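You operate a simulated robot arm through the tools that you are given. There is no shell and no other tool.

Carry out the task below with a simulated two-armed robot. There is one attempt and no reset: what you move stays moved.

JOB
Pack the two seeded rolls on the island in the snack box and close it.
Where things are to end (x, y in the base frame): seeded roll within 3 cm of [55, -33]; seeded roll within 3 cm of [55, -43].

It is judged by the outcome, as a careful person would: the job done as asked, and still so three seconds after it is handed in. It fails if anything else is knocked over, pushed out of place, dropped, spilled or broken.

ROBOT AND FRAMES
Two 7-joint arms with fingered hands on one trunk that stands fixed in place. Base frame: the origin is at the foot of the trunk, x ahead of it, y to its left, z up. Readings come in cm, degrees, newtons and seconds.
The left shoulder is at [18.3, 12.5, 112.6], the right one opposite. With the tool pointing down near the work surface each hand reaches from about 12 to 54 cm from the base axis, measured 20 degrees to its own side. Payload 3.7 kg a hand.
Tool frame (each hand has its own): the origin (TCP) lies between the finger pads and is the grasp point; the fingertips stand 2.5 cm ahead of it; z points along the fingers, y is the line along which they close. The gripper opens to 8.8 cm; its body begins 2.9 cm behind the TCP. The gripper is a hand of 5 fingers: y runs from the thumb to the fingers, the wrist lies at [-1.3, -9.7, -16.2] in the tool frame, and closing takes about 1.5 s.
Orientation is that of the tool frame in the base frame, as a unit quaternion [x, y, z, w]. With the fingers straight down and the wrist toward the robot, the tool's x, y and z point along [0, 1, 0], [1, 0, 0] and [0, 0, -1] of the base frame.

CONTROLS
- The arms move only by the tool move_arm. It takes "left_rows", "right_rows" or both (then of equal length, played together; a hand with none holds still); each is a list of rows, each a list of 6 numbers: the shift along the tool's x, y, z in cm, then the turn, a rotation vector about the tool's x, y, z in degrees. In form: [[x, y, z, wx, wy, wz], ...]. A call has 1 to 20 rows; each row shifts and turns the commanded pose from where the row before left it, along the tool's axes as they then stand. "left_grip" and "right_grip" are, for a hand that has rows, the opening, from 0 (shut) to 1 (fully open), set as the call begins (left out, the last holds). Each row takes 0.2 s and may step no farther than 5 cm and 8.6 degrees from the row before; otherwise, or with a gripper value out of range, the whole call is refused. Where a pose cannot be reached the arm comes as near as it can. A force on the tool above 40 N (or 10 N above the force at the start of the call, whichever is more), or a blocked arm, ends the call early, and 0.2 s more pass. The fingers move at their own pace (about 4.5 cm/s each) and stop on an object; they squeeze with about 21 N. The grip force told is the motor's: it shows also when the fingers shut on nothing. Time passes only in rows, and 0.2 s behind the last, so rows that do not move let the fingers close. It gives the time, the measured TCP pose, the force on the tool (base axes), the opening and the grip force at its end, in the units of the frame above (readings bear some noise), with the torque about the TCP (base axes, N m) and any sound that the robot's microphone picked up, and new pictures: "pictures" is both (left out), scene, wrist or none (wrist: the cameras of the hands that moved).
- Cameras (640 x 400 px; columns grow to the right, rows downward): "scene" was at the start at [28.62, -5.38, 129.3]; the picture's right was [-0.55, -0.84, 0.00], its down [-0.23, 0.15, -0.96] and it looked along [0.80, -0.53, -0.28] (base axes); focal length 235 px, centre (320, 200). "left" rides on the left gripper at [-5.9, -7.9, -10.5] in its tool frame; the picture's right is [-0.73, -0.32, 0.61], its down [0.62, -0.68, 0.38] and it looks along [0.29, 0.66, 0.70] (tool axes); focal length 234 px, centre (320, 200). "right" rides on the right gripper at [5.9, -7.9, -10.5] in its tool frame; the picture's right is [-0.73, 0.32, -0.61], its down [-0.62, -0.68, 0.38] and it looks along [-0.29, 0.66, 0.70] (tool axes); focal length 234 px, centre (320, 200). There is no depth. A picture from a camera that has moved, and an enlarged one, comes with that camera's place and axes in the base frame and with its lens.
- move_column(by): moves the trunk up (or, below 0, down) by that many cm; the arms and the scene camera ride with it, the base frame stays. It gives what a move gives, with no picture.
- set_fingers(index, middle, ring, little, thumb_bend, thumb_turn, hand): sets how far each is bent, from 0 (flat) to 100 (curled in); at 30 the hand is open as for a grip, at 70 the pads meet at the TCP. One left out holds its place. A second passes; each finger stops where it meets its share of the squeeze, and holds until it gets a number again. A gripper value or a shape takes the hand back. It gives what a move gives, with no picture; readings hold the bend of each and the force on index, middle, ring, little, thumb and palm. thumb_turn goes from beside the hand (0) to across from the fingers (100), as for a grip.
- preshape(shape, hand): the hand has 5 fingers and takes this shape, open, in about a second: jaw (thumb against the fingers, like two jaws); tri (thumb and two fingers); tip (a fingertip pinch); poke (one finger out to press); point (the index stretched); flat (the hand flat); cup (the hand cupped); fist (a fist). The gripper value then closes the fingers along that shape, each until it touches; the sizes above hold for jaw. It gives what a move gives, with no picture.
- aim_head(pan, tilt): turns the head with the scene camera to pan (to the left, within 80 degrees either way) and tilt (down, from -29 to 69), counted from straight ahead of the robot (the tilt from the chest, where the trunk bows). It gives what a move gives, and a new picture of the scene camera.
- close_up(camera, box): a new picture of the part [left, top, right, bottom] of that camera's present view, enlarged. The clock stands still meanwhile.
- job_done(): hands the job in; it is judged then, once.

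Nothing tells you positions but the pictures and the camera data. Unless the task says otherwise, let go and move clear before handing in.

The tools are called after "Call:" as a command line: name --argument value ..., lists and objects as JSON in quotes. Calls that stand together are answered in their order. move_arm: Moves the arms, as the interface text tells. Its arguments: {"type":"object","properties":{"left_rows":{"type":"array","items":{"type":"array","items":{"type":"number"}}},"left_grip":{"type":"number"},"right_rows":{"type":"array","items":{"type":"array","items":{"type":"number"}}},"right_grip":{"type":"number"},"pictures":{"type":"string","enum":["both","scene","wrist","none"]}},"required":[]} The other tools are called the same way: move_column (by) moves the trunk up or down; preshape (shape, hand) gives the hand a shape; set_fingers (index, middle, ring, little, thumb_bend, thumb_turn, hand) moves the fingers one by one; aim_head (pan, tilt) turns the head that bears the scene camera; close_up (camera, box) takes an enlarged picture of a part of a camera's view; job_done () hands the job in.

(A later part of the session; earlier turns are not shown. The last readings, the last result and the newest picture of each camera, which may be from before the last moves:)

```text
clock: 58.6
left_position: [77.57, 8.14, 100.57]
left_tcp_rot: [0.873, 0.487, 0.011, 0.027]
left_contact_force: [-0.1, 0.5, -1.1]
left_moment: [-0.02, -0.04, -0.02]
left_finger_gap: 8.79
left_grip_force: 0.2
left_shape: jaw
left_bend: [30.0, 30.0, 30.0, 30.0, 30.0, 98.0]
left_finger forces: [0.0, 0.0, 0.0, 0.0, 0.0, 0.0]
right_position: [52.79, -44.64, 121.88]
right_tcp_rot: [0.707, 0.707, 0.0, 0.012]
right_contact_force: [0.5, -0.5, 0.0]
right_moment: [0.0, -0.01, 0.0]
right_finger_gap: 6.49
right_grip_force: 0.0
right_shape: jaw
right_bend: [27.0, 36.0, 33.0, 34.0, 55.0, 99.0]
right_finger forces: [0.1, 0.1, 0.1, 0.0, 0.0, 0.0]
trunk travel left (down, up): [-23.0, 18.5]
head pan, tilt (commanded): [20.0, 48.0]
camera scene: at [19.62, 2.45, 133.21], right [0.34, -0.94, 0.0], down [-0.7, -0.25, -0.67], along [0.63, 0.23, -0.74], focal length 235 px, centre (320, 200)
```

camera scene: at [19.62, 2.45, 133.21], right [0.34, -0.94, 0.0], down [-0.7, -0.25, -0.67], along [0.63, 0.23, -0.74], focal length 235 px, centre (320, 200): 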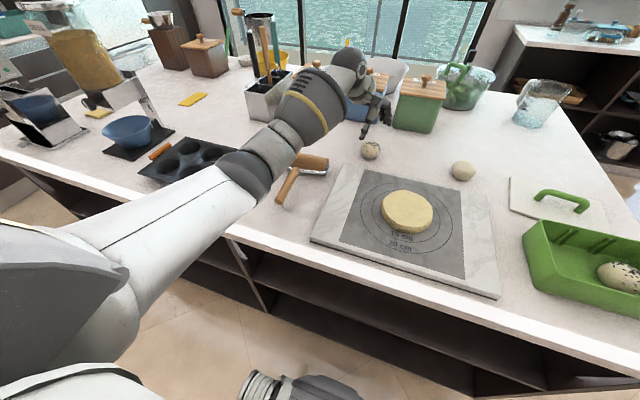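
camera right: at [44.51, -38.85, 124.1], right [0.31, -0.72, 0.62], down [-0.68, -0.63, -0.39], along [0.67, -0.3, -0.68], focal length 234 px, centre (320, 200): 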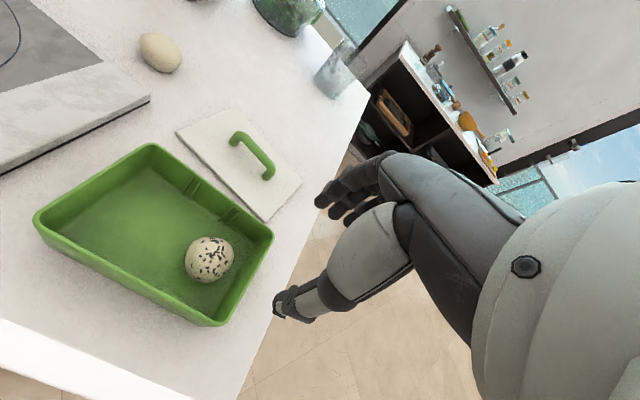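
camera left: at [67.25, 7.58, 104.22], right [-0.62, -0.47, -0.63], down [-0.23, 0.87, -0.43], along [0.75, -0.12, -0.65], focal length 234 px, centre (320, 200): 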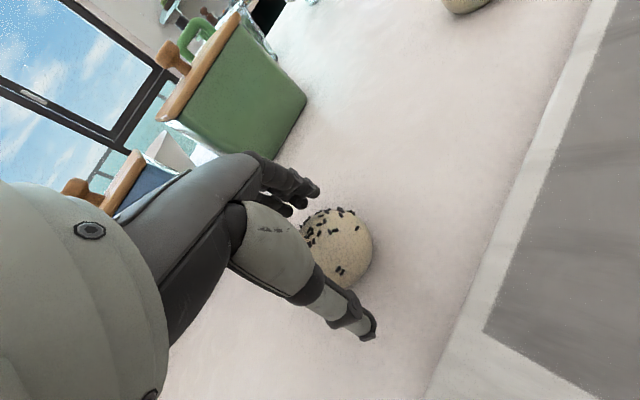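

The trunk is up and the rolling pin appears to be where it was. I'll take a closer look at the elbow and pin.

Call:
close_up --camera "scene" --box '[130, 60, 400, 240]'

Call:
close_up --camera "left" --box '[0, 0, 640, 400]'

```text
2.22 times, centred on (265, 150) of scene
camera zoom: at [19.62, 2.45, 133.21], right [0.34, -0.94, 0.0], down [-0.7, -0.25, -0.67], along [0.63, 0.23, -0.74], focal length 521 px, centre (442, 311)
```

zoom: 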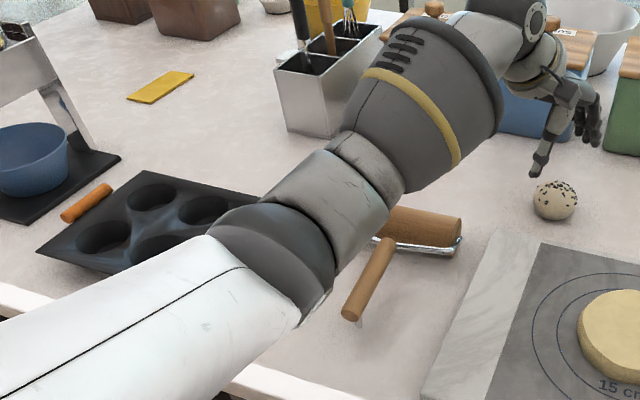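

```text
1.00 times, centred on (320, 200) of left (not enlarged: the box is as wide or as high as the picture)
camera zoom: at [67.24, 7.59, 110.56], right [-0.63, -0.47, -0.62], down [-0.23, 0.87, -0.43], along [0.74, -0.12, -0.66], focal length 234 px, centre (320, 200)
```

zoom: 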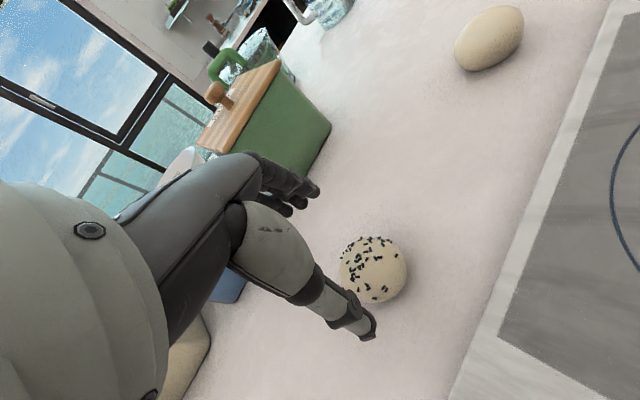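

Nothing appears to have moved: the pin and muffin tin are where they were in earlier pictures. With the shoulder higher, I'll lower the left hand again in steps and check that it follows.

Call:
move_arm --left_rows '[[0, -0.08, 1.5, 0, 0, 0], [0, -0.08, 1.5, 0, 0, 0], [0, -0.08, 1.5, 0, 0, 0], [0, 0, 0, 0, 0, 0]]' --pictures "both"

Call:
close_up --camera "scene" --box '[200, 60, 420, 220]'

```text
clock: 59.6
left_position: [77.55, 8.06, 96.05]
left_tcp_rot: [0.873, 0.487, 0.01, 0.027]
left_contact_force: [-0.7, -0.5, 0.9]
left_moment: [0.01, -0.03, 0.01]
left_finger_gap: 8.78
left_grip_force: 0.0
left_shape: jaw
left_bend: [30.0, 30.0, 30.0, 30.0, 30.0, 98.0]
left_finger forces: [0.0, 0.0, 0.0, 0.1, 0.1, 0.1]
right_position: [52.73, -44.49, 121.8]
right_tcp_rot: [0.709, 0.705, 0.001, 0.011]
right_contact_force: [0.2, -1.0, 0.1]
right_moment: [-0.01, -0.01, 0.03]
right_finger_gap: 6.5
right_grip_force: 0.0
right_shape: jaw
right_bend: [27.0, 36.0, 33.0, 34.0, 55.0, 99.0]
right_finger forces: [0.0, 0.0, 0.0, 0.1, 0.1, 0.1]
trunk travel left (down, up): [-23.0, 18.5]
head pan, tilt (commanded): [20.0, 48.0]
camera scene: at [19.63, 2.45, 133.21], right [0.34, -0.94, 0.0], down [-0.7, -0.25, -0.67], along [0.63, 0.23, -0.74], focal length 235 px, centre (320, 200)
camera left: at [67.28, 7.57, 106.12], right [-0.63, -0.47, -0.62], down [-0.23, 0.87, -0.43], along [0.74, -0.12, -0.66], focal length 234 px, centre (320, 200)
```

scene: 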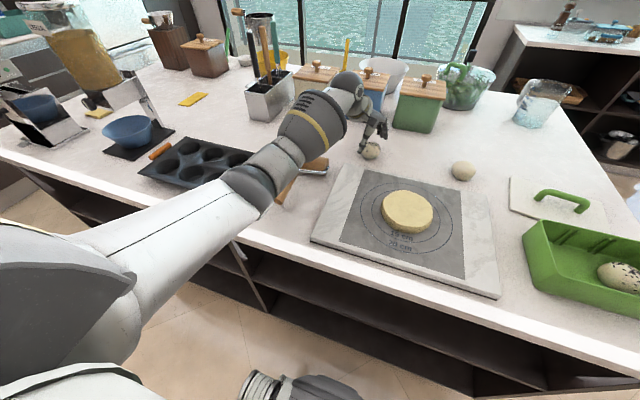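
left: 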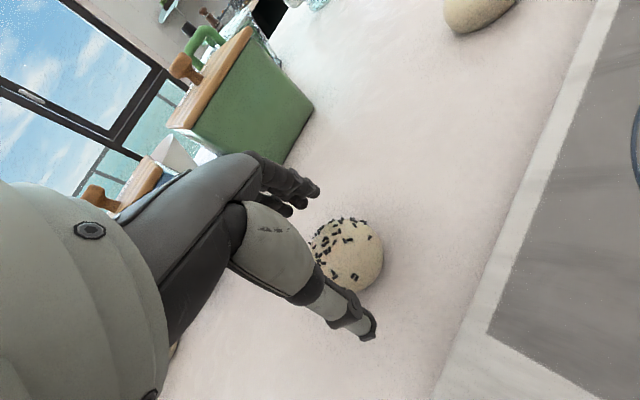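

```text
2.50 times, centred on (310, 140) of scene
camera zoom: at [19.63, 2.45, 133.21], right [0.34, -0.94, 0.0], down [-0.7, -0.25, -0.67], along [0.63, 0.23, -0.74], focal length 587 px, centre (345, 350)
```

zoom: 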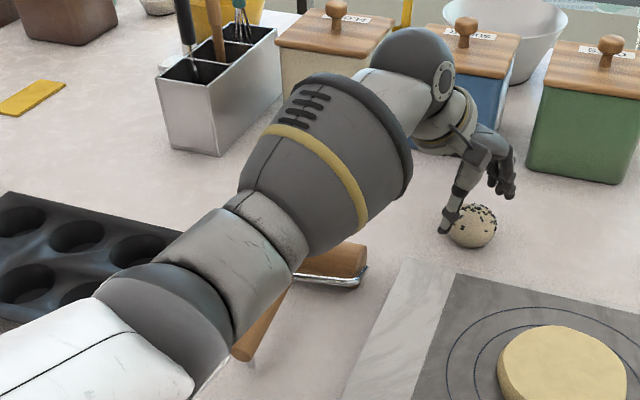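

The hand follows exactly and the trunk is steady. Going down further in small steps.

Call:
move_arm --left_rows '[[0, -0.05, 0.8, 0, 0, 0], [0, -0.05, 0.8, 0, 0, 0], [0, 0, 0, 0, 0, 0]]' --pictures "none"

Call:
close_up --camera "scene" --box '[200, 60, 420, 220]'

```text
clock: 60.4
left_position: [77.6, 7.99, 94.57]
left_tcp_rot: [0.873, 0.487, 0.011, 0.027]
left_contact_force: [0.4, 0.0, 0.4]
left_moment: [-0.01, 0.03, -0.02]
left_finger_gap: 8.78
left_grip_force: 0.0
left_shape: jaw
left_bend: [30.0, 30.0, 30.0, 30.0, 30.0, 98.0]
left_finger forces: [0.1, 0.0, 0.0, 0.0, 0.0, 0.1]
right_position: [52.71, -44.58, 121.94]
right_tcp_rot: [0.708, 0.706, 0.0, 0.011]
right_contact_force: [0.8, -0.5, 0.2]
right_moment: [0.01, -0.04, -0.01]
right_finger_gap: 6.49
right_grip_force: 0.1
right_shape: jaw
right_bend: [27.0, 36.0, 33.0, 34.0, 55.0, 99.0]
right_finger forces: [0.1, 0.0, 0.0, 0.0, 0.0, 0.0]
trunk travel left (down, up): [-23.0, 18.5]
head pan, tilt (commanded): [20.0, 48.0]
```

```text
2.50 times, centred on (310, 140) of scene
camera zoom: at [19.64, 2.45, 133.21], right [0.34, -0.94, 0.0], down [-0.7, -0.25, -0.67], along [0.63, 0.23, -0.74], focal length 587 px, centre (345, 350)
```

zoom: 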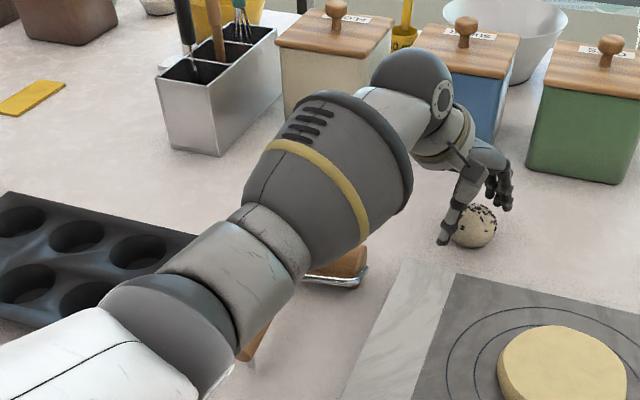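

Call:
move_arm --left_rows '[[0, -0.03, 0.5, 0, 0, 0], [0, -0.03, 0.5, 0, 0, 0], [0, 0, 0, 0, 0, 0]]' --pictures "wrist"

Call:
close_up --camera "scene" --box '[280, 80, 420, 200]'

Call:
close_up --camera "left" --box '[220, 120, 480, 380]'

```text
clock: 61.2
left_position: [77.48, 8.03, 93.5]
left_tcp_rot: [0.873, 0.487, 0.01, 0.027]
left_contact_force: [0.8, -0.3, -0.8]
left_moment: [0.02, 0.01, 0.0]
left_finger_gap: 8.78
left_grip_force: 0.0
left_shape: jaw
left_bend: [30.0, 30.0, 30.0, 30.0, 30.0, 98.0]
left_finger forces: [0.0, 0.0, 0.1, 0.0, 0.0, 0.0]
right_position: [52.75, -44.59, 121.85]
right_tcp_rot: [0.706, 0.708, 0.001, 0.011]
right_contact_force: [-1.0, 0.2, 0.4]
right_moment: [0.01, -0.04, -0.03]
right_finger_gap: 6.5
right_grip_force: 0.1
right_shape: jaw
right_bend: [27.0, 36.0, 33.0, 34.0, 55.0, 99.0]
right_finger forces: [0.0, 0.0, 0.0, 0.0, 0.0, 0.1]
trunk travel left (down, up): [-23.0, 18.5]
head pan, tilt (commanded): [20.0, 48.0]
camera left: at [67.32, 7.59, 103.47], right [-0.63, -0.47, -0.62], down [-0.23, 0.87, -0.43], along [0.74, -0.12, -0.66], focal length 234 px, centre (320, 200)
```

left: 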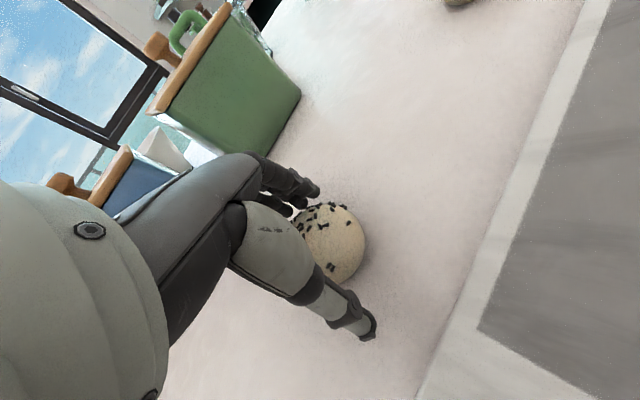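

```text
3.33 times, centred on (350, 140) of scene
camera zoom: at [19.64, 2.44, 133.21], right [0.34, -0.94, 0.0], down [-0.7, -0.25, -0.67], along [0.63, 0.23, -0.74], focal length 782 px, centre (220, 400)
```

zoom: 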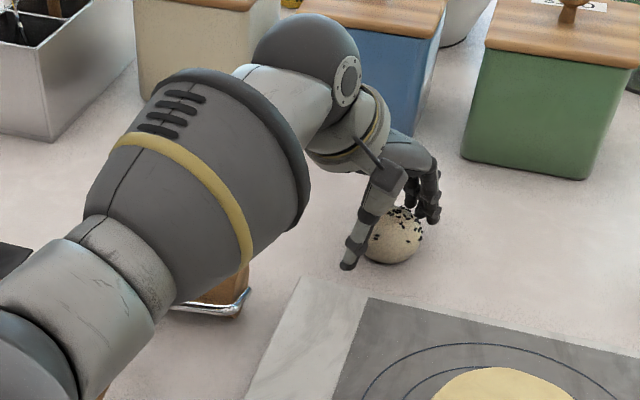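

```text
1.54 times, centred on (350, 250) of left
camera zoom: at [67.32, 7.59, 103.47], right [-0.63, -0.47, -0.62], down [-0.23, 0.87, -0.43], along [0.74, -0.12, -0.66], focal length 360 px, centre (274, 123)
```

zoom: 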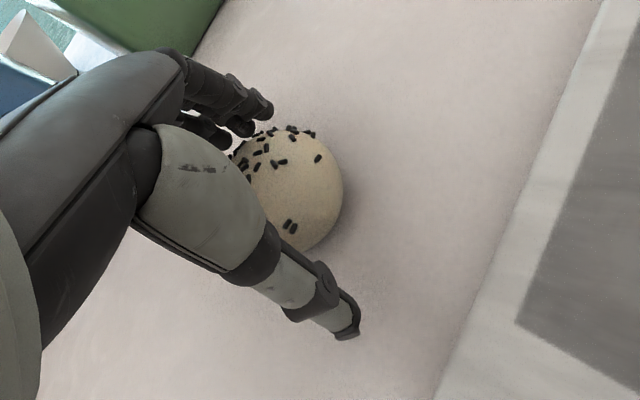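

Positioned at [77.5, 8.0, 93.5], straddling roll A. Closing.

Call:
move_arm --left_rows '[[0, 0, 0, 0, 0, 0], [0, 0, 0, 0, 0, 0], [0, 0, 0, 0, 0, 0], [0, 0, 0, 0, 0, 0], [0, 0, 0, 0, 0, 0], [0, 0, 0, 0, 0, 0], [0, 0, 0, 0, 0, 0]]' --left_grip 0.2 --pictures "wrist"

Call:
close_up --camera "scene" --box '[280, 80, 420, 200]'

```text
clock: 62.8
left_position: [77.61, 8.14, 93.5]
left_tcp_rot: [0.873, 0.487, 0.01, 0.026]
left_contact_force: [-0.3, 0.0, -0.3]
left_moment: [0.03, 0.01, 0.01]
left_finger_gap: 4.67
left_grip_force: 21.1
left_shape: jaw
left_bend: [74.0, 42.0, 44.0, 44.0, 68.0, 100.0]
left_finger forces: [10.5, 5.6, 2.2, 0.1, 17.8, 0.1]
right_position: [52.67, -44.62, 121.87]
right_tcp_rot: [0.707, 0.707, 0.0, 0.011]
right_contact_force: [0.2, 0.1, -0.2]
right_moment: [-0.02, 0.01, -0.02]
right_finger_gap: 6.51
right_grip_force: 0.2
right_shape: jaw
right_bend: [27.0, 36.0, 33.0, 34.0, 55.0, 99.0]
right_finger forces: [0.1, 0.1, 0.1, 0.1, 0.0, 0.1]
trunk travel left (down, up): [-23.0, 18.5]
head pan, tilt (commanded): [20.0, 48.0]
camera left: at [67.33, 7.59, 103.47], right [-0.63, -0.47, -0.62], down [-0.23, 0.87, -0.43], along [0.74, -0.12, -0.66], focal length 234 px, centre (320, 200)
```

left: 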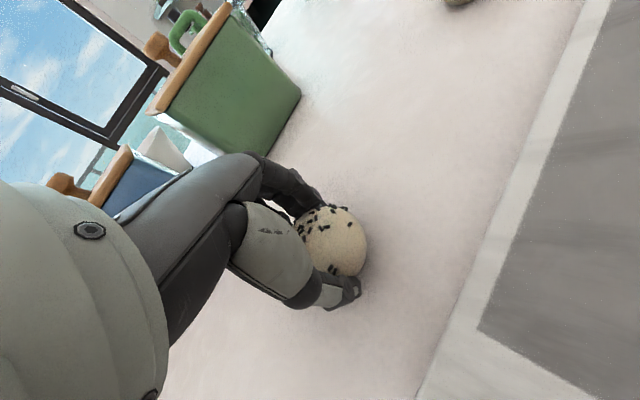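

```text
3.33 times, centred on (350, 140) of scene
camera zoom: at [19.65, 2.45, 133.2], right [0.34, -0.94, 0.0], down [-0.7, -0.25, -0.67], along [0.63, 0.23, -0.74], focal length 782 px, centre (220, 400)
```

zoom: 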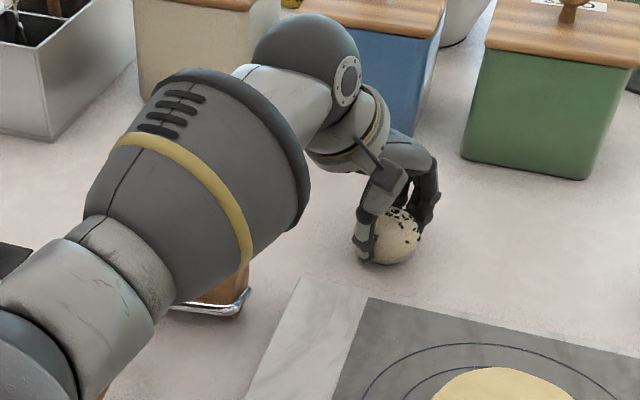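

Roll A is gripped (thumb 18 N against index, middle and ring). Lifting a little to check.

Call:
move_arm --left_rows '[[0, 0, -0.4, 0, 0, 0], [0, 0, -0.6, 0, 0, 0], [0, -0.2, -1, 0, 0, 0], [0, 0, 0, 0, 0, 0]]' --pictures "wrist"

Call:
close_up --camera "scene" --box '[280, 80, 420, 200]'

```text
clock: 63.8
left_position: [77.31, 8.13, 95.44]
left_tcp_rot: [0.873, 0.487, 0.01, 0.026]
left_contact_force: [-0.2, 0.4, -0.2]
left_moment: [0.0, 0.02, -0.01]
left_finger_gap: 4.67
left_grip_force: 21.2
left_shape: jaw
left_bend: [74.0, 42.0, 44.0, 44.0, 68.0, 100.0]
left_finger forces: [10.5, 5.6, 2.2, 0.0, 17.9, 0.0]
right_position: [52.73, -44.56, 121.79]
right_tcp_rot: [0.708, 0.706, 0.0, 0.011]
right_contact_force: [0.3, 0.3, -0.3]
right_moment: [-0.06, 0.0, -0.03]
right_finger_gap: 6.49
right_grip_force: 0.0
right_shape: jaw
right_bend: [27.0, 36.0, 33.0, 34.0, 55.0, 99.0]
right_finger forces: [0.0, 0.0, 0.0, 0.1, 0.1, 0.1]
trunk travel left (down, up): [-23.0, 18.5]
head pan, tilt (commanded): [20.0, 48.0]
camera left: at [66.98, 7.68, 105.43], right [-0.63, -0.47, -0.62], down [-0.23, 0.87, -0.43], along [0.74, -0.12, -0.66], focal length 234 px, centre (320, 200)
```

left: 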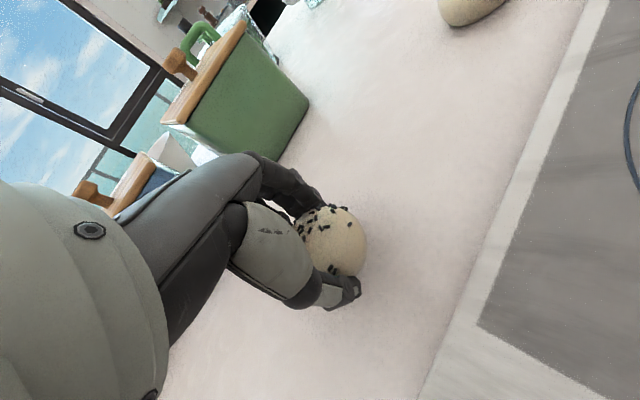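

```text
3.33 times, centred on (350, 140) of scene
camera zoom: at [19.67, 2.44, 133.2], right [0.34, -0.94, 0.0], down [-0.7, -0.25, -0.67], along [0.63, 0.23, -0.74], focal length 782 px, centre (220, 400)
```

zoom: 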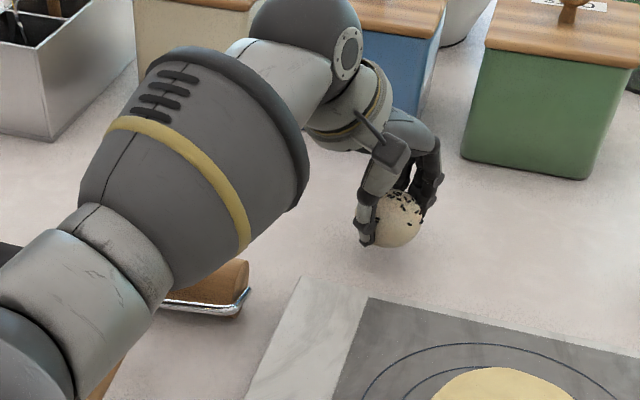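

Roll A is securely lifted. I'll raise it to about 107 cm, pulling back slightly, and turn the hand a bit more.

Call:
move_arm --left_rows '[[0, -0.6, -2, 0, 0, 0], [0, -0.8, -2.9, 0, 0, 0], [0, -0.8, -2.9, 0, 0, 0], [0, -0.8, -2.9, 0, 0, 0], [0, 0, 0, 0, 0, 6], [0, 0, 0, 0, 0, 6], [0, 0, 0, 0, 0, 0]]' --pictures "both"

```text
clock: 65.4
left_position: [73.98, 10.11, 105.99]
left_tcp_rot: [0.919, 0.393, 0.013, 0.027]
left_contact_force: [0.2, -0.6, -1.2]
left_moment: [0.01, 0.0, 0.03]
left_finger_gap: 4.66
left_grip_force: 20.6
left_shape: jaw
left_bend: [74.0, 42.0, 44.0, 44.0, 68.0, 100.0]
left_finger forces: [10.5, 5.6, 2.2, 0.1, 17.7, 0.1]
right_position: [52.78, -44.51, 121.87]
right_tcp_rot: [0.707, 0.707, 0.001, 0.012]
right_contact_force: [0.2, 0.6, 0.4]
right_moment: [0.01, 0.0, 0.01]
right_finger_gap: 6.49
right_grip_force: 0.0
right_shape: jaw
right_bend: [27.0, 36.0, 33.0, 34.0, 55.0, 99.0]
right_finger forces: [0.0, 0.0, 0.0, 0.1, 0.0, 0.0]
trunk travel left (down, up): [-23.0, 18.5]
head pan, tilt (commanded): [20.0, 48.0]
camera scene: at [19.66, 2.45, 133.2], right [0.34, -0.94, 0.0], down [-0.7, -0.25, -0.67], along [0.63, 0.23, -0.74], focal length 235 px, centre (320, 200)
camera left: at [63.96, 11.73, 115.85], right [-0.71, -0.32, -0.63], down [-0.04, 0.91, -0.42], along [0.7, -0.27, -0.66], focal length 234 px, centre (320, 200)
```

scene: 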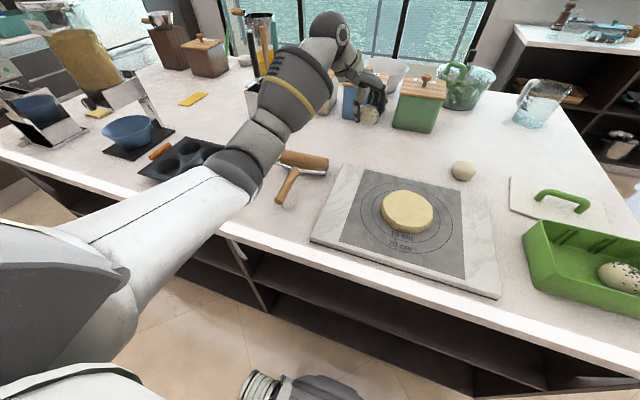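
left: 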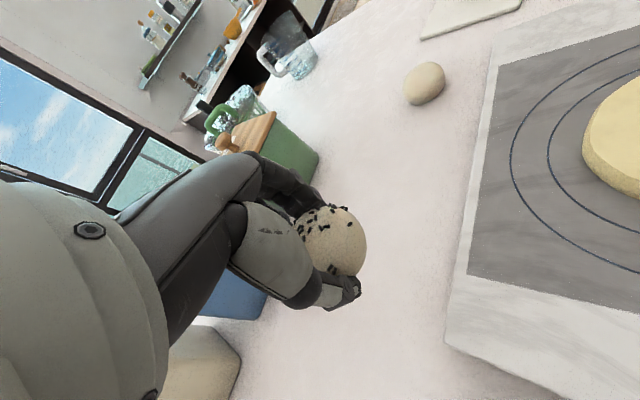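

The pin and tin are unchanged. Now carrying roll A toward the free right margin of the board, staying high.

Call:
move_arm --left_rows '[[-3.5, 1.2, 0, 0, 0, 0], [-3.9, 1.5, 0, 0, 0, 0], [-3.9, 1.5, 0, 0, 0, 0], [-3.9, 1.5, 0, 0, 0, 0], [0, 0, 0, 0, 0, 0]]' --pictures "both"

```text
clock: 66.6
left_position: [67.96, -4.81, 106.43]
left_tcp_rot: [0.919, 0.393, 0.013, 0.026]
left_contact_force: [-0.5, -0.5, -1.4]
left_moment: [0.02, 0.02, 0.02]
left_finger_gap: 4.65
left_grip_force: 20.9
left_shape: jaw
left_bend: [74.0, 42.0, 44.0, 44.0, 68.0, 100.0]
left_finger forces: [10.7, 5.6, 2.2, 0.0, 17.9, 0.0]
right_position: [52.71, -44.56, 121.85]
right_tcp_rot: [0.707, 0.707, 0.001, 0.013]
right_contact_force: [-0.3, 0.2, 0.9]
right_moment: [-0.02, 0.02, -0.01]
right_finger_gap: 6.49
right_grip_force: 0.0
right_shape: jaw
right_bend: [27.0, 36.0, 33.0, 34.0, 55.0, 99.0]
right_finger forces: [0.1, 0.0, 0.0, 0.1, 0.1, 0.0]
trunk travel left (down, up): [-23.0, 18.5]
head pan, tilt (commanded): [20.0, 48.0]
camera scene: at [19.66, 2.47, 133.2], right [0.34, -0.94, 0.0], down [-0.7, -0.25, -0.67], along [0.63, 0.23, -0.74], focal length 235 px, centre (320, 200)
camera left: at [57.79, -3.19, 116.2], right [-0.71, -0.32, -0.63], down [-0.04, 0.91, -0.42], along [0.7, -0.27, -0.66], focal length 234 px, centre (320, 200)
```

scene: 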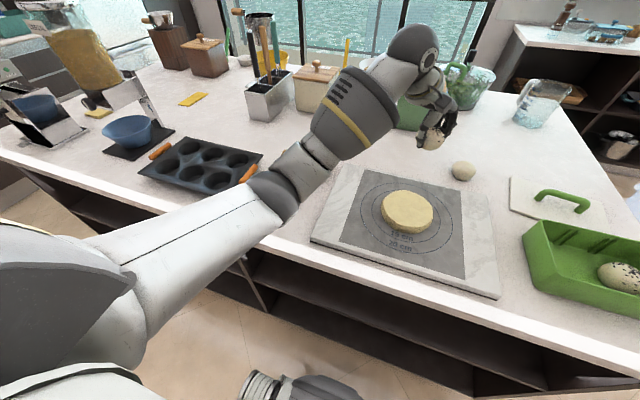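
left: 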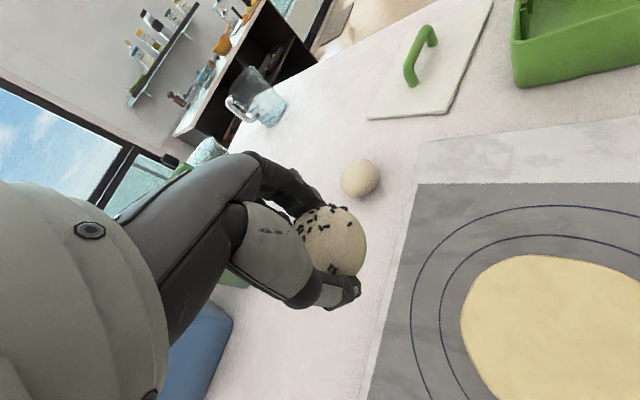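

The left hand carries roll A smoothly and is now at [68, -4.8, 106.4]. Continuing to above [65.5, -15].

Call:
move_arm --left_rows '[[-3.03, 1.76, 0, 0, 0, 0], [-3.03, 1.76, 0, 0, 0, 0], [-3.03, 1.76, 0, 0, 0, 0], [0, 0, 0, 0, 0, 0]]' --pictures "both"

Call:
close_up --camera "scene" --box '[220, 60, 500, 260]'

```text
clock: 67.6
left_position: [65.25, -15.05, 106.42]
left_tcp_rot: [0.919, 0.393, 0.013, 0.026]
left_contact_force: [-0.5, -0.5, -0.4]
left_moment: [-0.04, -0.06, -0.03]
left_finger_gap: 4.66
left_grip_force: 21.2
left_shape: jaw
left_bend: [74.0, 42.0, 44.0, 44.0, 68.0, 100.0]
left_finger forces: [10.6, 5.6, 2.3, 0.0, 17.8, 0.0]
right_position: [52.74, -44.46, 121.88]
right_tcp_rot: [0.707, 0.707, 0.001, 0.012]
right_contact_force: [0.7, -0.6, 0.0]
right_moment: [0.0, -0.06, 0.03]
right_finger_gap: 6.49
right_grip_force: 0.1
right_shape: jaw
right_bend: [27.0, 36.0, 33.0, 34.0, 55.0, 99.0]
right_finger forces: [0.1, 0.1, 0.0, 0.0, 0.0, 0.1]
trunk travel left (down, up): [-23.0, 18.5]
head pan, tilt (commanded): [20.0, 48.0]
camera scene: at [19.66, 2.48, 133.2], right [0.34, -0.94, 0.0], down [-0.7, -0.25, -0.67], along [0.63, 0.23, -0.74], focal length 235 px, centre (320, 200)
camera left: at [55.11, -13.56, 116.39], right [-0.71, -0.32, -0.63], down [-0.04, 0.91, -0.42], along [0.71, -0.27, -0.66], focal length 234 px, centre (320, 200)
```

scene: 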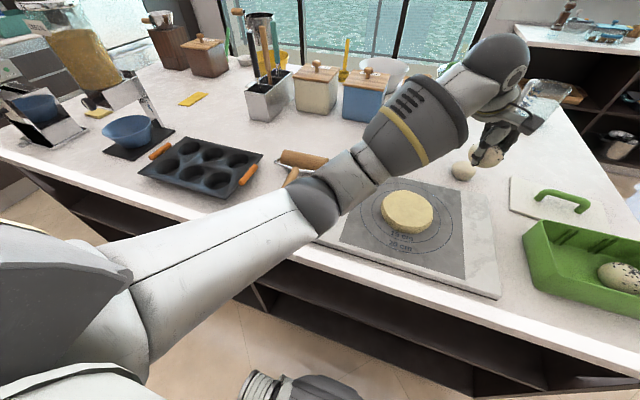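
left: 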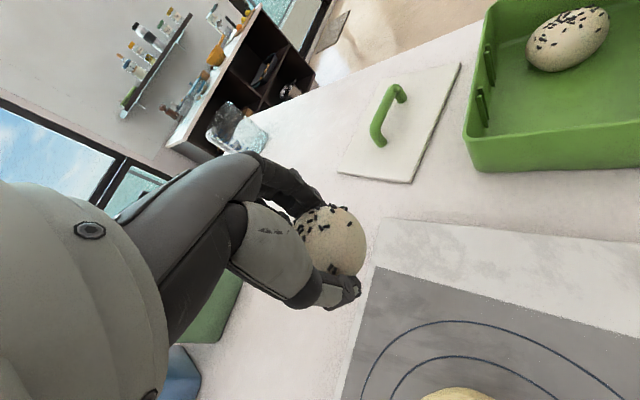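

```text
2.00 times, centred on (360, 160) of scene
camera zoom: at [19.66, 2.48, 133.2], right [0.34, -0.94, 0.0], down [-0.7, -0.25, -0.67], along [0.63, 0.23, -0.74], focal length 469 px, centre (240, 280)
```

zoom: 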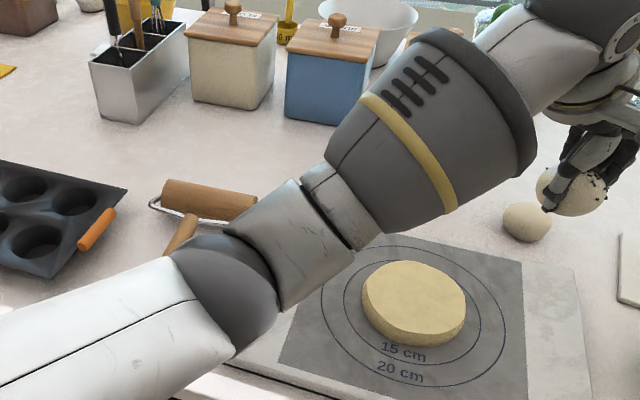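

Roll A is now above the board's right margin at [65.3, -15, 106.4]. I'll raise the trunk 4 cm more so the elbow stays well above board and dough, and re-aim the head to watch elbow and roll.

Call:
move_column --by 4

Call:
aim_head --pan -8 --tilt 46

```text
clock: 68.5
left_position: [65.39, -14.93, 110.29]
left_tcp_rot: [0.919, 0.393, 0.012, 0.025]
left_contact_force: [1.6, -0.5, -0.9]
left_moment: [-0.03, 0.03, 0.01]
left_finger_gap: 4.66
left_grip_force: 21.1
left_shape: jaw
left_bend: [74.0, 42.0, 44.0, 44.0, 68.0, 100.0]
left_finger forces: [10.6, 5.6, 2.3, 0.1, 17.9, 0.1]
right_position: [52.86, -44.63, 125.74]
right_tcp_rot: [0.707, 0.707, 0.0, 0.01]
right_contact_force: [0.3, -0.3, 0.3]
right_moment: [0.02, 0.02, 0.02]
right_finger_gap: 6.48
right_grip_force: 0.0
right_shape: jaw
right_bend: [27.0, 36.0, 33.0, 34.0, 55.0, 99.0]
right_finger forces: [0.0, 0.1, 0.1, 0.1, 0.0, 0.0]
trunk travel left (down, up): [-27.0, 14.5]
head pan, tilt (commanded): [20.0, 48.0]
```

```text
clock: 69.4
left_position: [65.23, -14.99, 110.48]
left_tcp_rot: [0.919, 0.393, 0.014, 0.026]
left_contact_force: [0.8, -0.1, -0.1]
left_moment: [0.04, 0.0, -0.01]
left_finger_gap: 4.67
left_grip_force: 21.4
left_shape: jaw
left_bend: [74.0, 42.0, 44.0, 44.0, 68.0, 100.0]
left_finger forces: [10.6, 5.6, 2.3, 0.0, 17.8, 0.0]
right_position: [52.73, -44.63, 125.86]
right_tcp_rot: [0.708, 0.706, 0.001, 0.012]
right_contact_force: [0.8, 0.3, 0.9]
right_moment: [0.01, -0.01, 0.03]
right_finger_gap: 6.5
right_grip_force: 0.0
right_shape: jaw
right_bend: [27.0, 36.0, 33.0, 34.0, 55.0, 99.0]
right_finger forces: [0.0, 0.0, 0.0, 0.0, 0.1, 0.0]
trunk travel left (down, up): [-27.0, 14.5]
head pan, tilt (commanded): [-8.0, 46.0]
camera scene: at [16.7, -1.37, 137.62], right [-0.14, -0.99, 0.0], down [-0.71, 0.1, -0.69], along [0.69, -0.1, -0.72], focal length 235 px, centre (320, 200)
```

scene: 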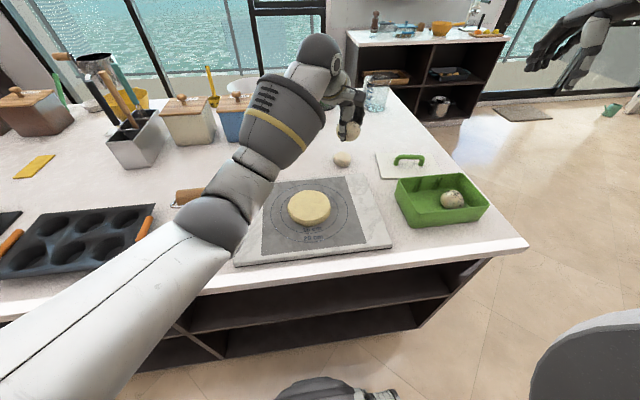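

Call:
move_arm --left_rows '[[0, -0.1, 2.5, 0, 0, 0], [0, -0.1, 3, 0, 0, 0], [0, -0.1, 3, 0, 0, 0], [0, -0.1, 2.5, 0, 0, 0], [0, 0, 0, 0, 0, 0]]' --pictures "both"

Call:
close_up --camera "scene" --box '[180, 60, 420, 270]'

```text
clock: 70.6
left_position: [65.45, -14.91, 99.48]
left_tcp_rot: [0.919, 0.393, 0.012, 0.026]
left_contact_force: [0.5, 0.5, -0.4]
left_moment: [0.02, 0.02, -0.03]
left_finger_gap: 4.64
left_grip_force: 21.1
left_shape: jaw
left_bend: [74.0, 42.0, 44.0, 44.0, 68.0, 100.0]
left_finger forces: [10.5, 5.6, 2.3, 0.0, 17.7, 0.1]
right_position: [52.75, -44.71, 125.92]
right_tcp_rot: [0.708, 0.706, 0.001, 0.011]
right_contact_force: [0.1, 0.4, 0.0]
right_moment: [0.01, 0.0, -0.02]
right_finger_gap: 6.49
right_grip_force: 0.0
right_shape: jaw
right_bend: [27.0, 36.0, 33.0, 34.0, 55.0, 99.0]
right_finger forces: [0.0, 0.0, 0.0, 0.0, 0.1, 0.0]
trunk travel left (down, up): [-27.0, 14.5]
head pan, tilt (commanded): [-8.0, 46.0]
camera scene: at [16.67, -1.37, 137.63], right [-0.14, -0.99, 0.0], down [-0.71, 0.1, -0.69], along [0.69, -0.1, -0.72], focal length 235 px, centre (320, 200)
camera left: at [55.28, -13.35, 109.34], right [-0.71, -0.32, -0.63], down [-0.04, 0.91, -0.42], along [0.71, -0.27, -0.66], focal length 234 px, centre (320, 200)
```

scene: 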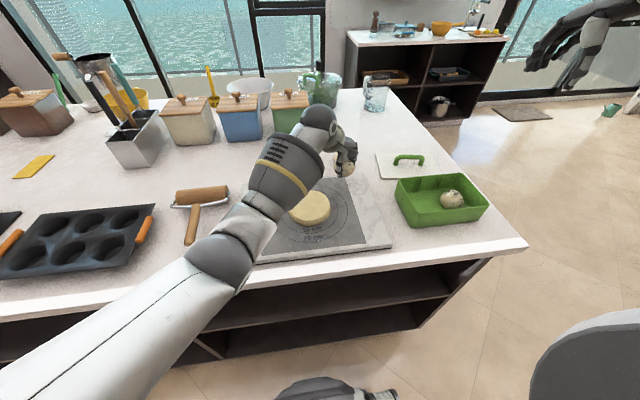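
left: 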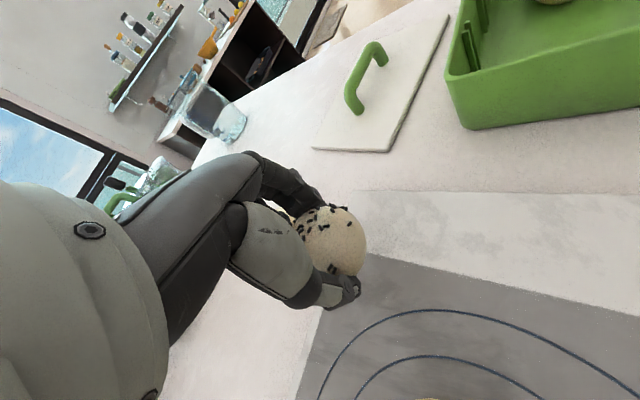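

```text
1.90 times, centred on (300, 165) of scene
camera zoom: at [16.67, -1.37, 137.63], right [-0.14, -0.99, 0.0], down [-0.71, 0.1, -0.69], along [0.69, -0.1, -0.72], focal length 447 px, centre (358, 267)
```

zoom: 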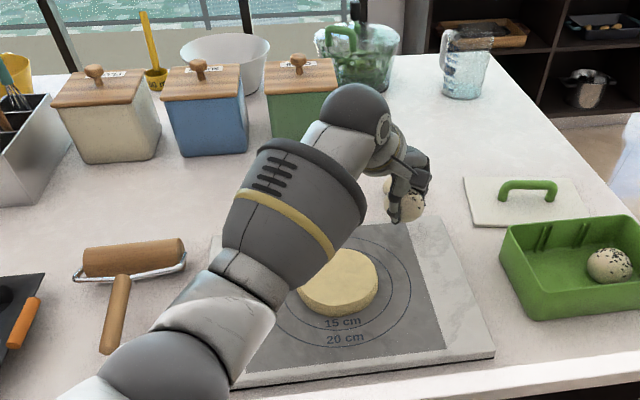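

The elbow is at the table's near edge, well clear, and roll A is just above the board's right margin. Lowering the rest in small steps.

Call:
move_arm --left_rows '[[0, -0.05, 1.5, 0, 0, 0], [0, -0.05, 1.2, 0, 0, 0], [0, 0, 0.6, 0, 0, 0], [0, 0, 0, 0, 0, 0]]' --pictures "both"

Call:
close_up --camera "scene" --box '[300, 110, 420, 210]'

```text
clock: 71.6
left_position: [65.63, -15.11, 96.13]
left_tcp_rot: [0.919, 0.393, 0.013, 0.026]
left_contact_force: [-0.4, -0.1, -0.5]
left_moment: [0.0, 0.01, -0.03]
left_finger_gap: 4.66
left_grip_force: 21.4
left_shape: jaw
left_bend: [74.0, 42.0, 44.0, 44.0, 68.0, 100.0]
left_finger forces: [10.5, 5.6, 2.3, 0.0, 17.8, 0.0]
right_position: [52.76, -44.58, 125.9]
right_tcp_rot: [0.707, 0.707, 0.001, 0.011]
right_contact_force: [-0.1, 0.3, 0.4]
right_moment: [-0.01, 0.04, 0.0]
right_finger_gap: 6.5
right_grip_force: 0.0
right_shape: jaw
right_bend: [27.0, 36.0, 33.0, 34.0, 55.0, 99.0]
right_finger forces: [0.1, 0.0, 0.0, 0.1, 0.0, 0.0]
trunk travel left (down, up): [-27.0, 14.5]
head pan, tilt (commanded): [-8.0, 46.0]
camera scene: at [16.68, -1.37, 137.63], right [-0.14, -0.99, 0.0], down [-0.71, 0.1, -0.69], along [0.69, -0.1, -0.72], focal length 235 px, centre (320, 200)
camera left: at [55.37, -13.5, 106.08], right [-0.71, -0.32, -0.63], down [-0.04, 0.91, -0.42], along [0.7, -0.27, -0.66], focal length 234 px, centre (320, 200)
```

scene: 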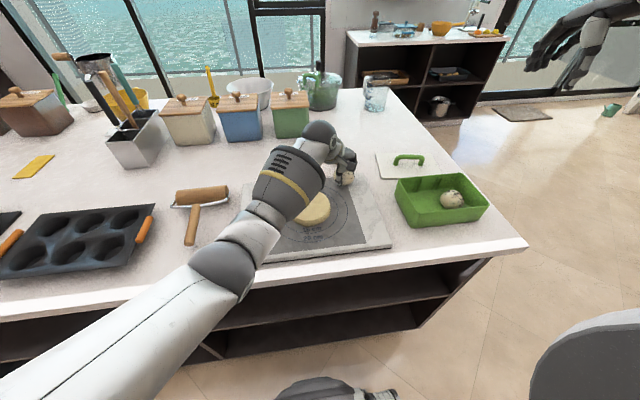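
left: 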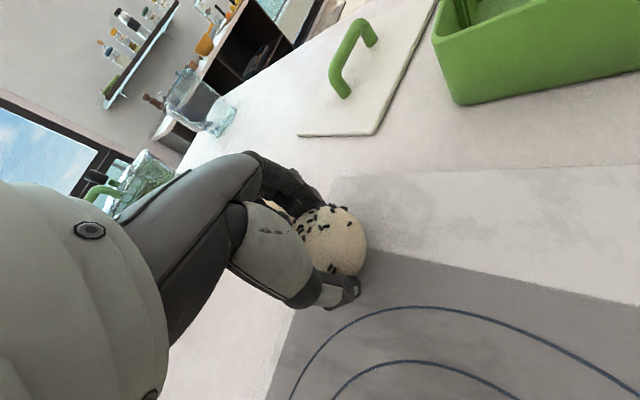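

```text
4.00 times, centred on (360, 160) of scene
camera zoom: at [16.68, -1.37, 137.63], right [-0.14, -0.99, 0.0], down [-0.71, 0.1, -0.69], along [0.69, -0.1, -0.72], focal length 939 px, centre (160, 360)
```

zoom: 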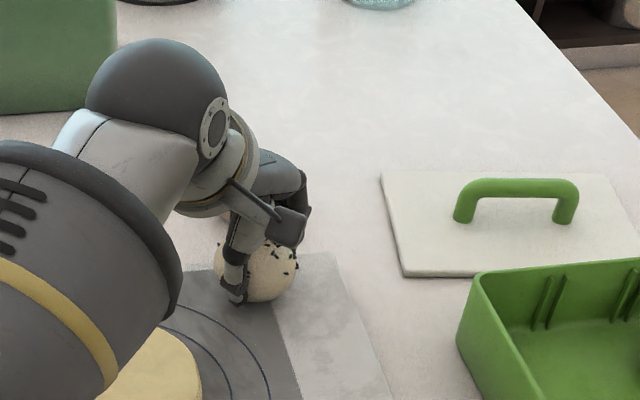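

Call:
move_arm --left_rows '[[0, 0, 0.4, 0, 0, 0], [0, 0, 0.4, 0, 0, 0], [0, 0, 0, 0, 0, 0]]' --pictures "none"

```text
clock: 72.4
left_position: [65.78, -15.13, 95.24]
left_tcp_rot: [0.919, 0.393, 0.013, 0.026]
left_contact_force: [0.1, -1.0, -1.1]
left_moment: [0.0, 0.04, 0.0]
left_finger_gap: 4.66
left_grip_force: 20.9
left_shape: jaw
left_bend: [74.0, 42.0, 44.0, 44.0, 68.0, 100.0]
left_finger forces: [10.6, 5.6, 2.3, 0.0, 17.8, 0.1]
right_position: [52.68, -44.62, 125.86]
right_tcp_rot: [0.708, 0.706, 0.0, 0.011]
right_contact_force: [-0.9, 0.5, -0.7]
right_moment: [-0.01, 0.0, -0.01]
right_finger_gap: 6.47
right_grip_force: 0.2
right_shape: jaw
right_bend: [27.0, 36.0, 33.0, 34.0, 55.0, 99.0]
right_finger forces: [0.0, 0.1, 0.0, 0.1, 0.0, 0.0]
trunk travel left (down, up): [-27.0, 14.5]
head pan, tilt (commanded): [-8.0, 46.0]
```

Call:
move_arm --left_rows '[[0, 0, 0.3, 0, 0, 0], [0, 0, 0.2, 0, 0, 0], [0, 0, 0, 0, 0, 0]]' --pictures "none"

Call:
close_up --camera "scene" --box '[320, 140, 400, 210]'

Call:
close_up --camera "left" --box '[240, 150, 480, 350]'

```text
clock: 73.2
left_position: [65.71, -15.09, 95.32]
left_tcp_rot: [0.92, 0.392, 0.014, 0.029]
left_contact_force: [1.2, 1.4, 13.1]
left_moment: [-0.04, -0.1, 0.02]
left_finger_gap: 4.63
left_grip_force: 21.1
left_shape: jaw
left_bend: [74.0, 43.0, 44.0, 44.0, 68.0, 100.0]
left_finger forces: [11.0, 4.7, 2.6, 0.0, 17.1, 0.1]
right_position: [52.68, -44.6, 125.86]
right_tcp_rot: [0.708, 0.706, 0.001, 0.012]
right_contact_force: [-0.6, 1.2, 0.1]
right_moment: [0.04, 0.01, -0.03]
right_finger_gap: 6.48
right_grip_force: 0.1
right_shape: jaw
right_bend: [27.0, 36.0, 33.0, 34.0, 55.0, 99.0]
right_finger forces: [0.0, 0.1, 0.0, 0.0, 0.0, 0.0]
trunk travel left (down, up): [-27.0, 14.5]
head pan, tilt (commanded): [-8.0, 46.0]
```

```text
5.71 times, centred on (360, 175) of scene
camera zoom: at [16.53, -1.31, 137.67], right [-0.14, -0.99, 0.0], down [-0.71, 0.1, -0.7], along [0.69, -0.1, -0.72], focal length 1341 px, centre (91, 343)
```

zoom: 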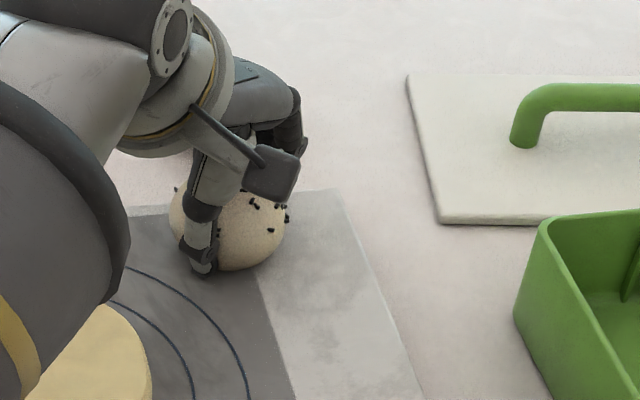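

```text
2.00 times, centred on (360, 250) of left
camera zoom: at [55.45, -13.61, 105.06], right [-0.7, -0.33, -0.63], down [-0.04, 0.91, -0.42], along [0.71, -0.27, -0.65], focal length 468 px, centre (240, 100)
```

zoom: 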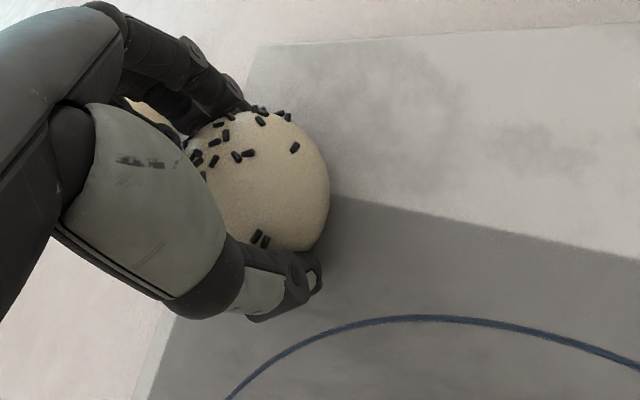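

Roll A rests on the board (13 N upward). I'll release it and rise.

Call:
move_arm --left_rows '[[0, 0, -0.3, 0, 0, 0], [0, 0, 0, 0, 0, 0], [0, 0, 0, 0, 0, 0], [0, 0, 0, 0, 0, 0], [0, 0, 0, 0, 0, 0], [0, 0, 0, 0, 0, 0], [0, 0, 0, 0, 0, 0]]' --left_grip 0.95 --pictures "wrist"

Call:
close_up --camera "scene" --box '[320, 140, 400, 210]'

```text
clock: 74.8
left_position: [65.7, -15.2, 95.2]
left_tcp_rot: [0.919, 0.393, 0.013, 0.025]
left_contact_force: [-0.4, 0.9, -0.5]
left_moment: [-0.02, 0.03, -0.01]
left_finger_gap: 8.3
left_grip_force: 0.1
left_shape: jaw
left_bend: [32.0, 31.0, 30.0, 31.0, 31.0, 98.0]
left_finger forces: [0.1, 0.0, 0.0, 0.0, 0.1, 0.0]
right_position: [52.65, -44.55, 125.77]
right_tcp_rot: [0.707, 0.707, 0.0, 0.011]
right_contact_force: [0.0, 0.0, 0.0]
right_moment: [0.02, -0.02, 0.02]
right_finger_gap: 6.5
right_grip_force: 0.2
right_shape: jaw
right_bend: [27.0, 36.0, 33.0, 34.0, 55.0, 99.0]
right_finger forces: [0.0, 0.0, 0.0, 0.0, 0.0, 0.0]
trunk travel left (down, up): [-27.0, 14.5]
head pan, tilt (commanded): [-8.0, 46.0]
camera left: at [55.52, -13.61, 105.12], right [-0.71, -0.32, -0.63], down [-0.04, 0.91, -0.42], along [0.7, -0.27, -0.66], focal length 234 px, centre (320, 200)
```

left: 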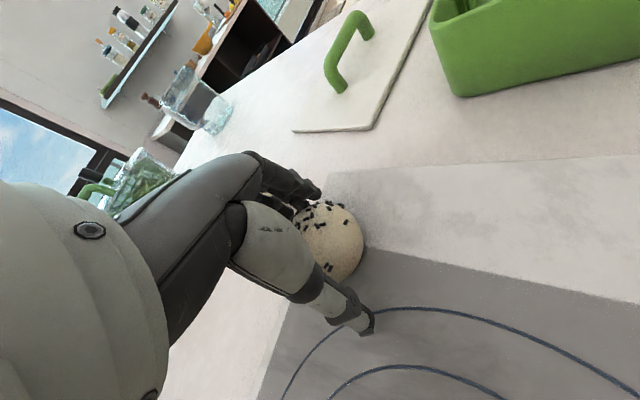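

```text
5.71 times, centred on (360, 175) of scene
camera zoom: at [16.68, -1.37, 137.63], right [-0.14, -0.99, 0.0], down [-0.71, 0.1, -0.69], along [0.69, -0.1, -0.72], focal length 1341 px, centre (91, 343)
```

zoom: 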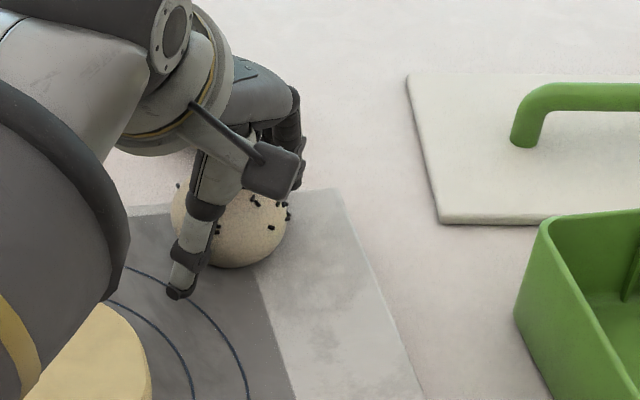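

Roll A stands free on the board at about [66, -15]. I'll lift the left hand straight up and take it back out to the left.

Call:
move_arm --left_rows '[[0, 0, -1.5, 0, 0, 0], [0, 0, -3, 0, 0, 0], [0, 0, -4, 0, 0, 0], [0, 0, -4, 0, 0, 0], [2.2, -3.1, -2.3, 0, 0, 0], [2.2, -3.1, -2.3, 0, 0, 0], [2.2, -3.1, -2.3, 0, 0, 0], [2.2, -3.1, -2.3, 0, 0, 0], [2.2, -3.1, -2.3, 0, 0, 0], [2.2, -3.1, -2.3, 0, 0, 0], [2.2, -3.1, -2.3, 0, 0, 0], [0, 0, 0, 0, 0, 0]]' --left_grip 1 --pictures "both"

```text
clock: 77.4
left_position: [59.33, 12.12, 122.79]
left_tcp_rot: [0.919, 0.392, 0.012, 0.026]
left_contact_force: [-0.2, 0.3, 0.3]
left_moment: [-0.04, -0.02, 0.02]
left_finger_gap: 8.76
left_grip_force: 0.1
left_shape: jaw
left_bend: [30.0, 30.0, 30.0, 30.0, 30.0, 98.0]
left_finger forces: [0.1, 0.0, 0.0, 0.0, 0.0, 0.0]
right_position: [52.73, -44.69, 125.71]
right_tcp_rot: [0.708, 0.707, 0.0, 0.012]
right_contact_force: [0.6, -0.1, 0.0]
right_moment: [-0.01, 0.02, 0.01]
right_finger_gap: 6.47
right_grip_force: 0.0
right_shape: jaw
right_bend: [27.0, 36.0, 33.0, 34.0, 55.0, 99.0]
right_finger forces: [0.0, 0.0, 0.0, 0.0, 0.0, 0.1]
trunk travel left (down, up): [-27.0, 14.5]
head pan, tilt (commanded): [-8.0, 46.0]
camera scene: at [16.72, -1.42, 137.62], right [-0.14, -0.99, 0.0], down [-0.71, 0.1, -0.69], along [0.69, -0.1, -0.72], focal length 235 px, centre (320, 200)
camera left: at [49.24, 13.69, 132.59], right [-0.71, -0.32, -0.63], down [-0.04, 0.91, -0.42], along [0.7, -0.27, -0.66], focal length 234 px, centre (320, 200)
```

scene: 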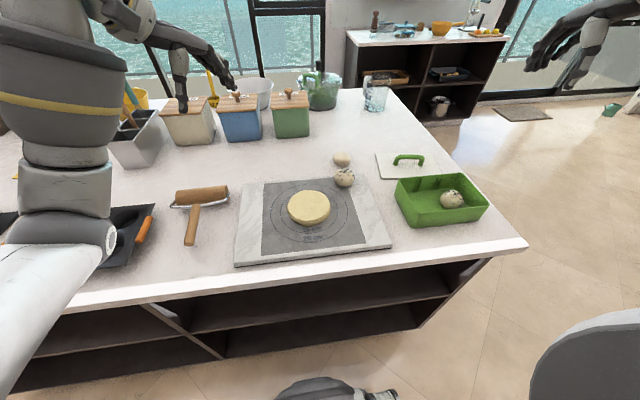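
left: 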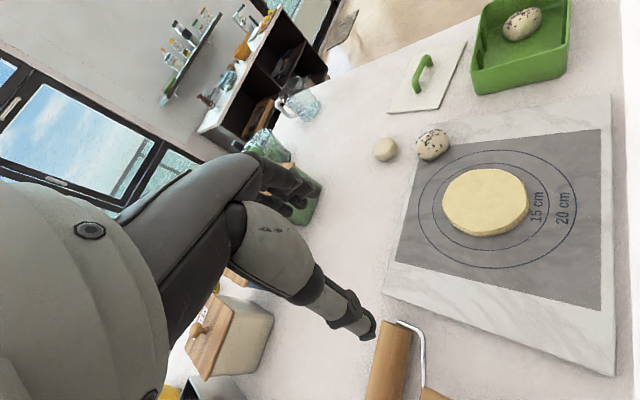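

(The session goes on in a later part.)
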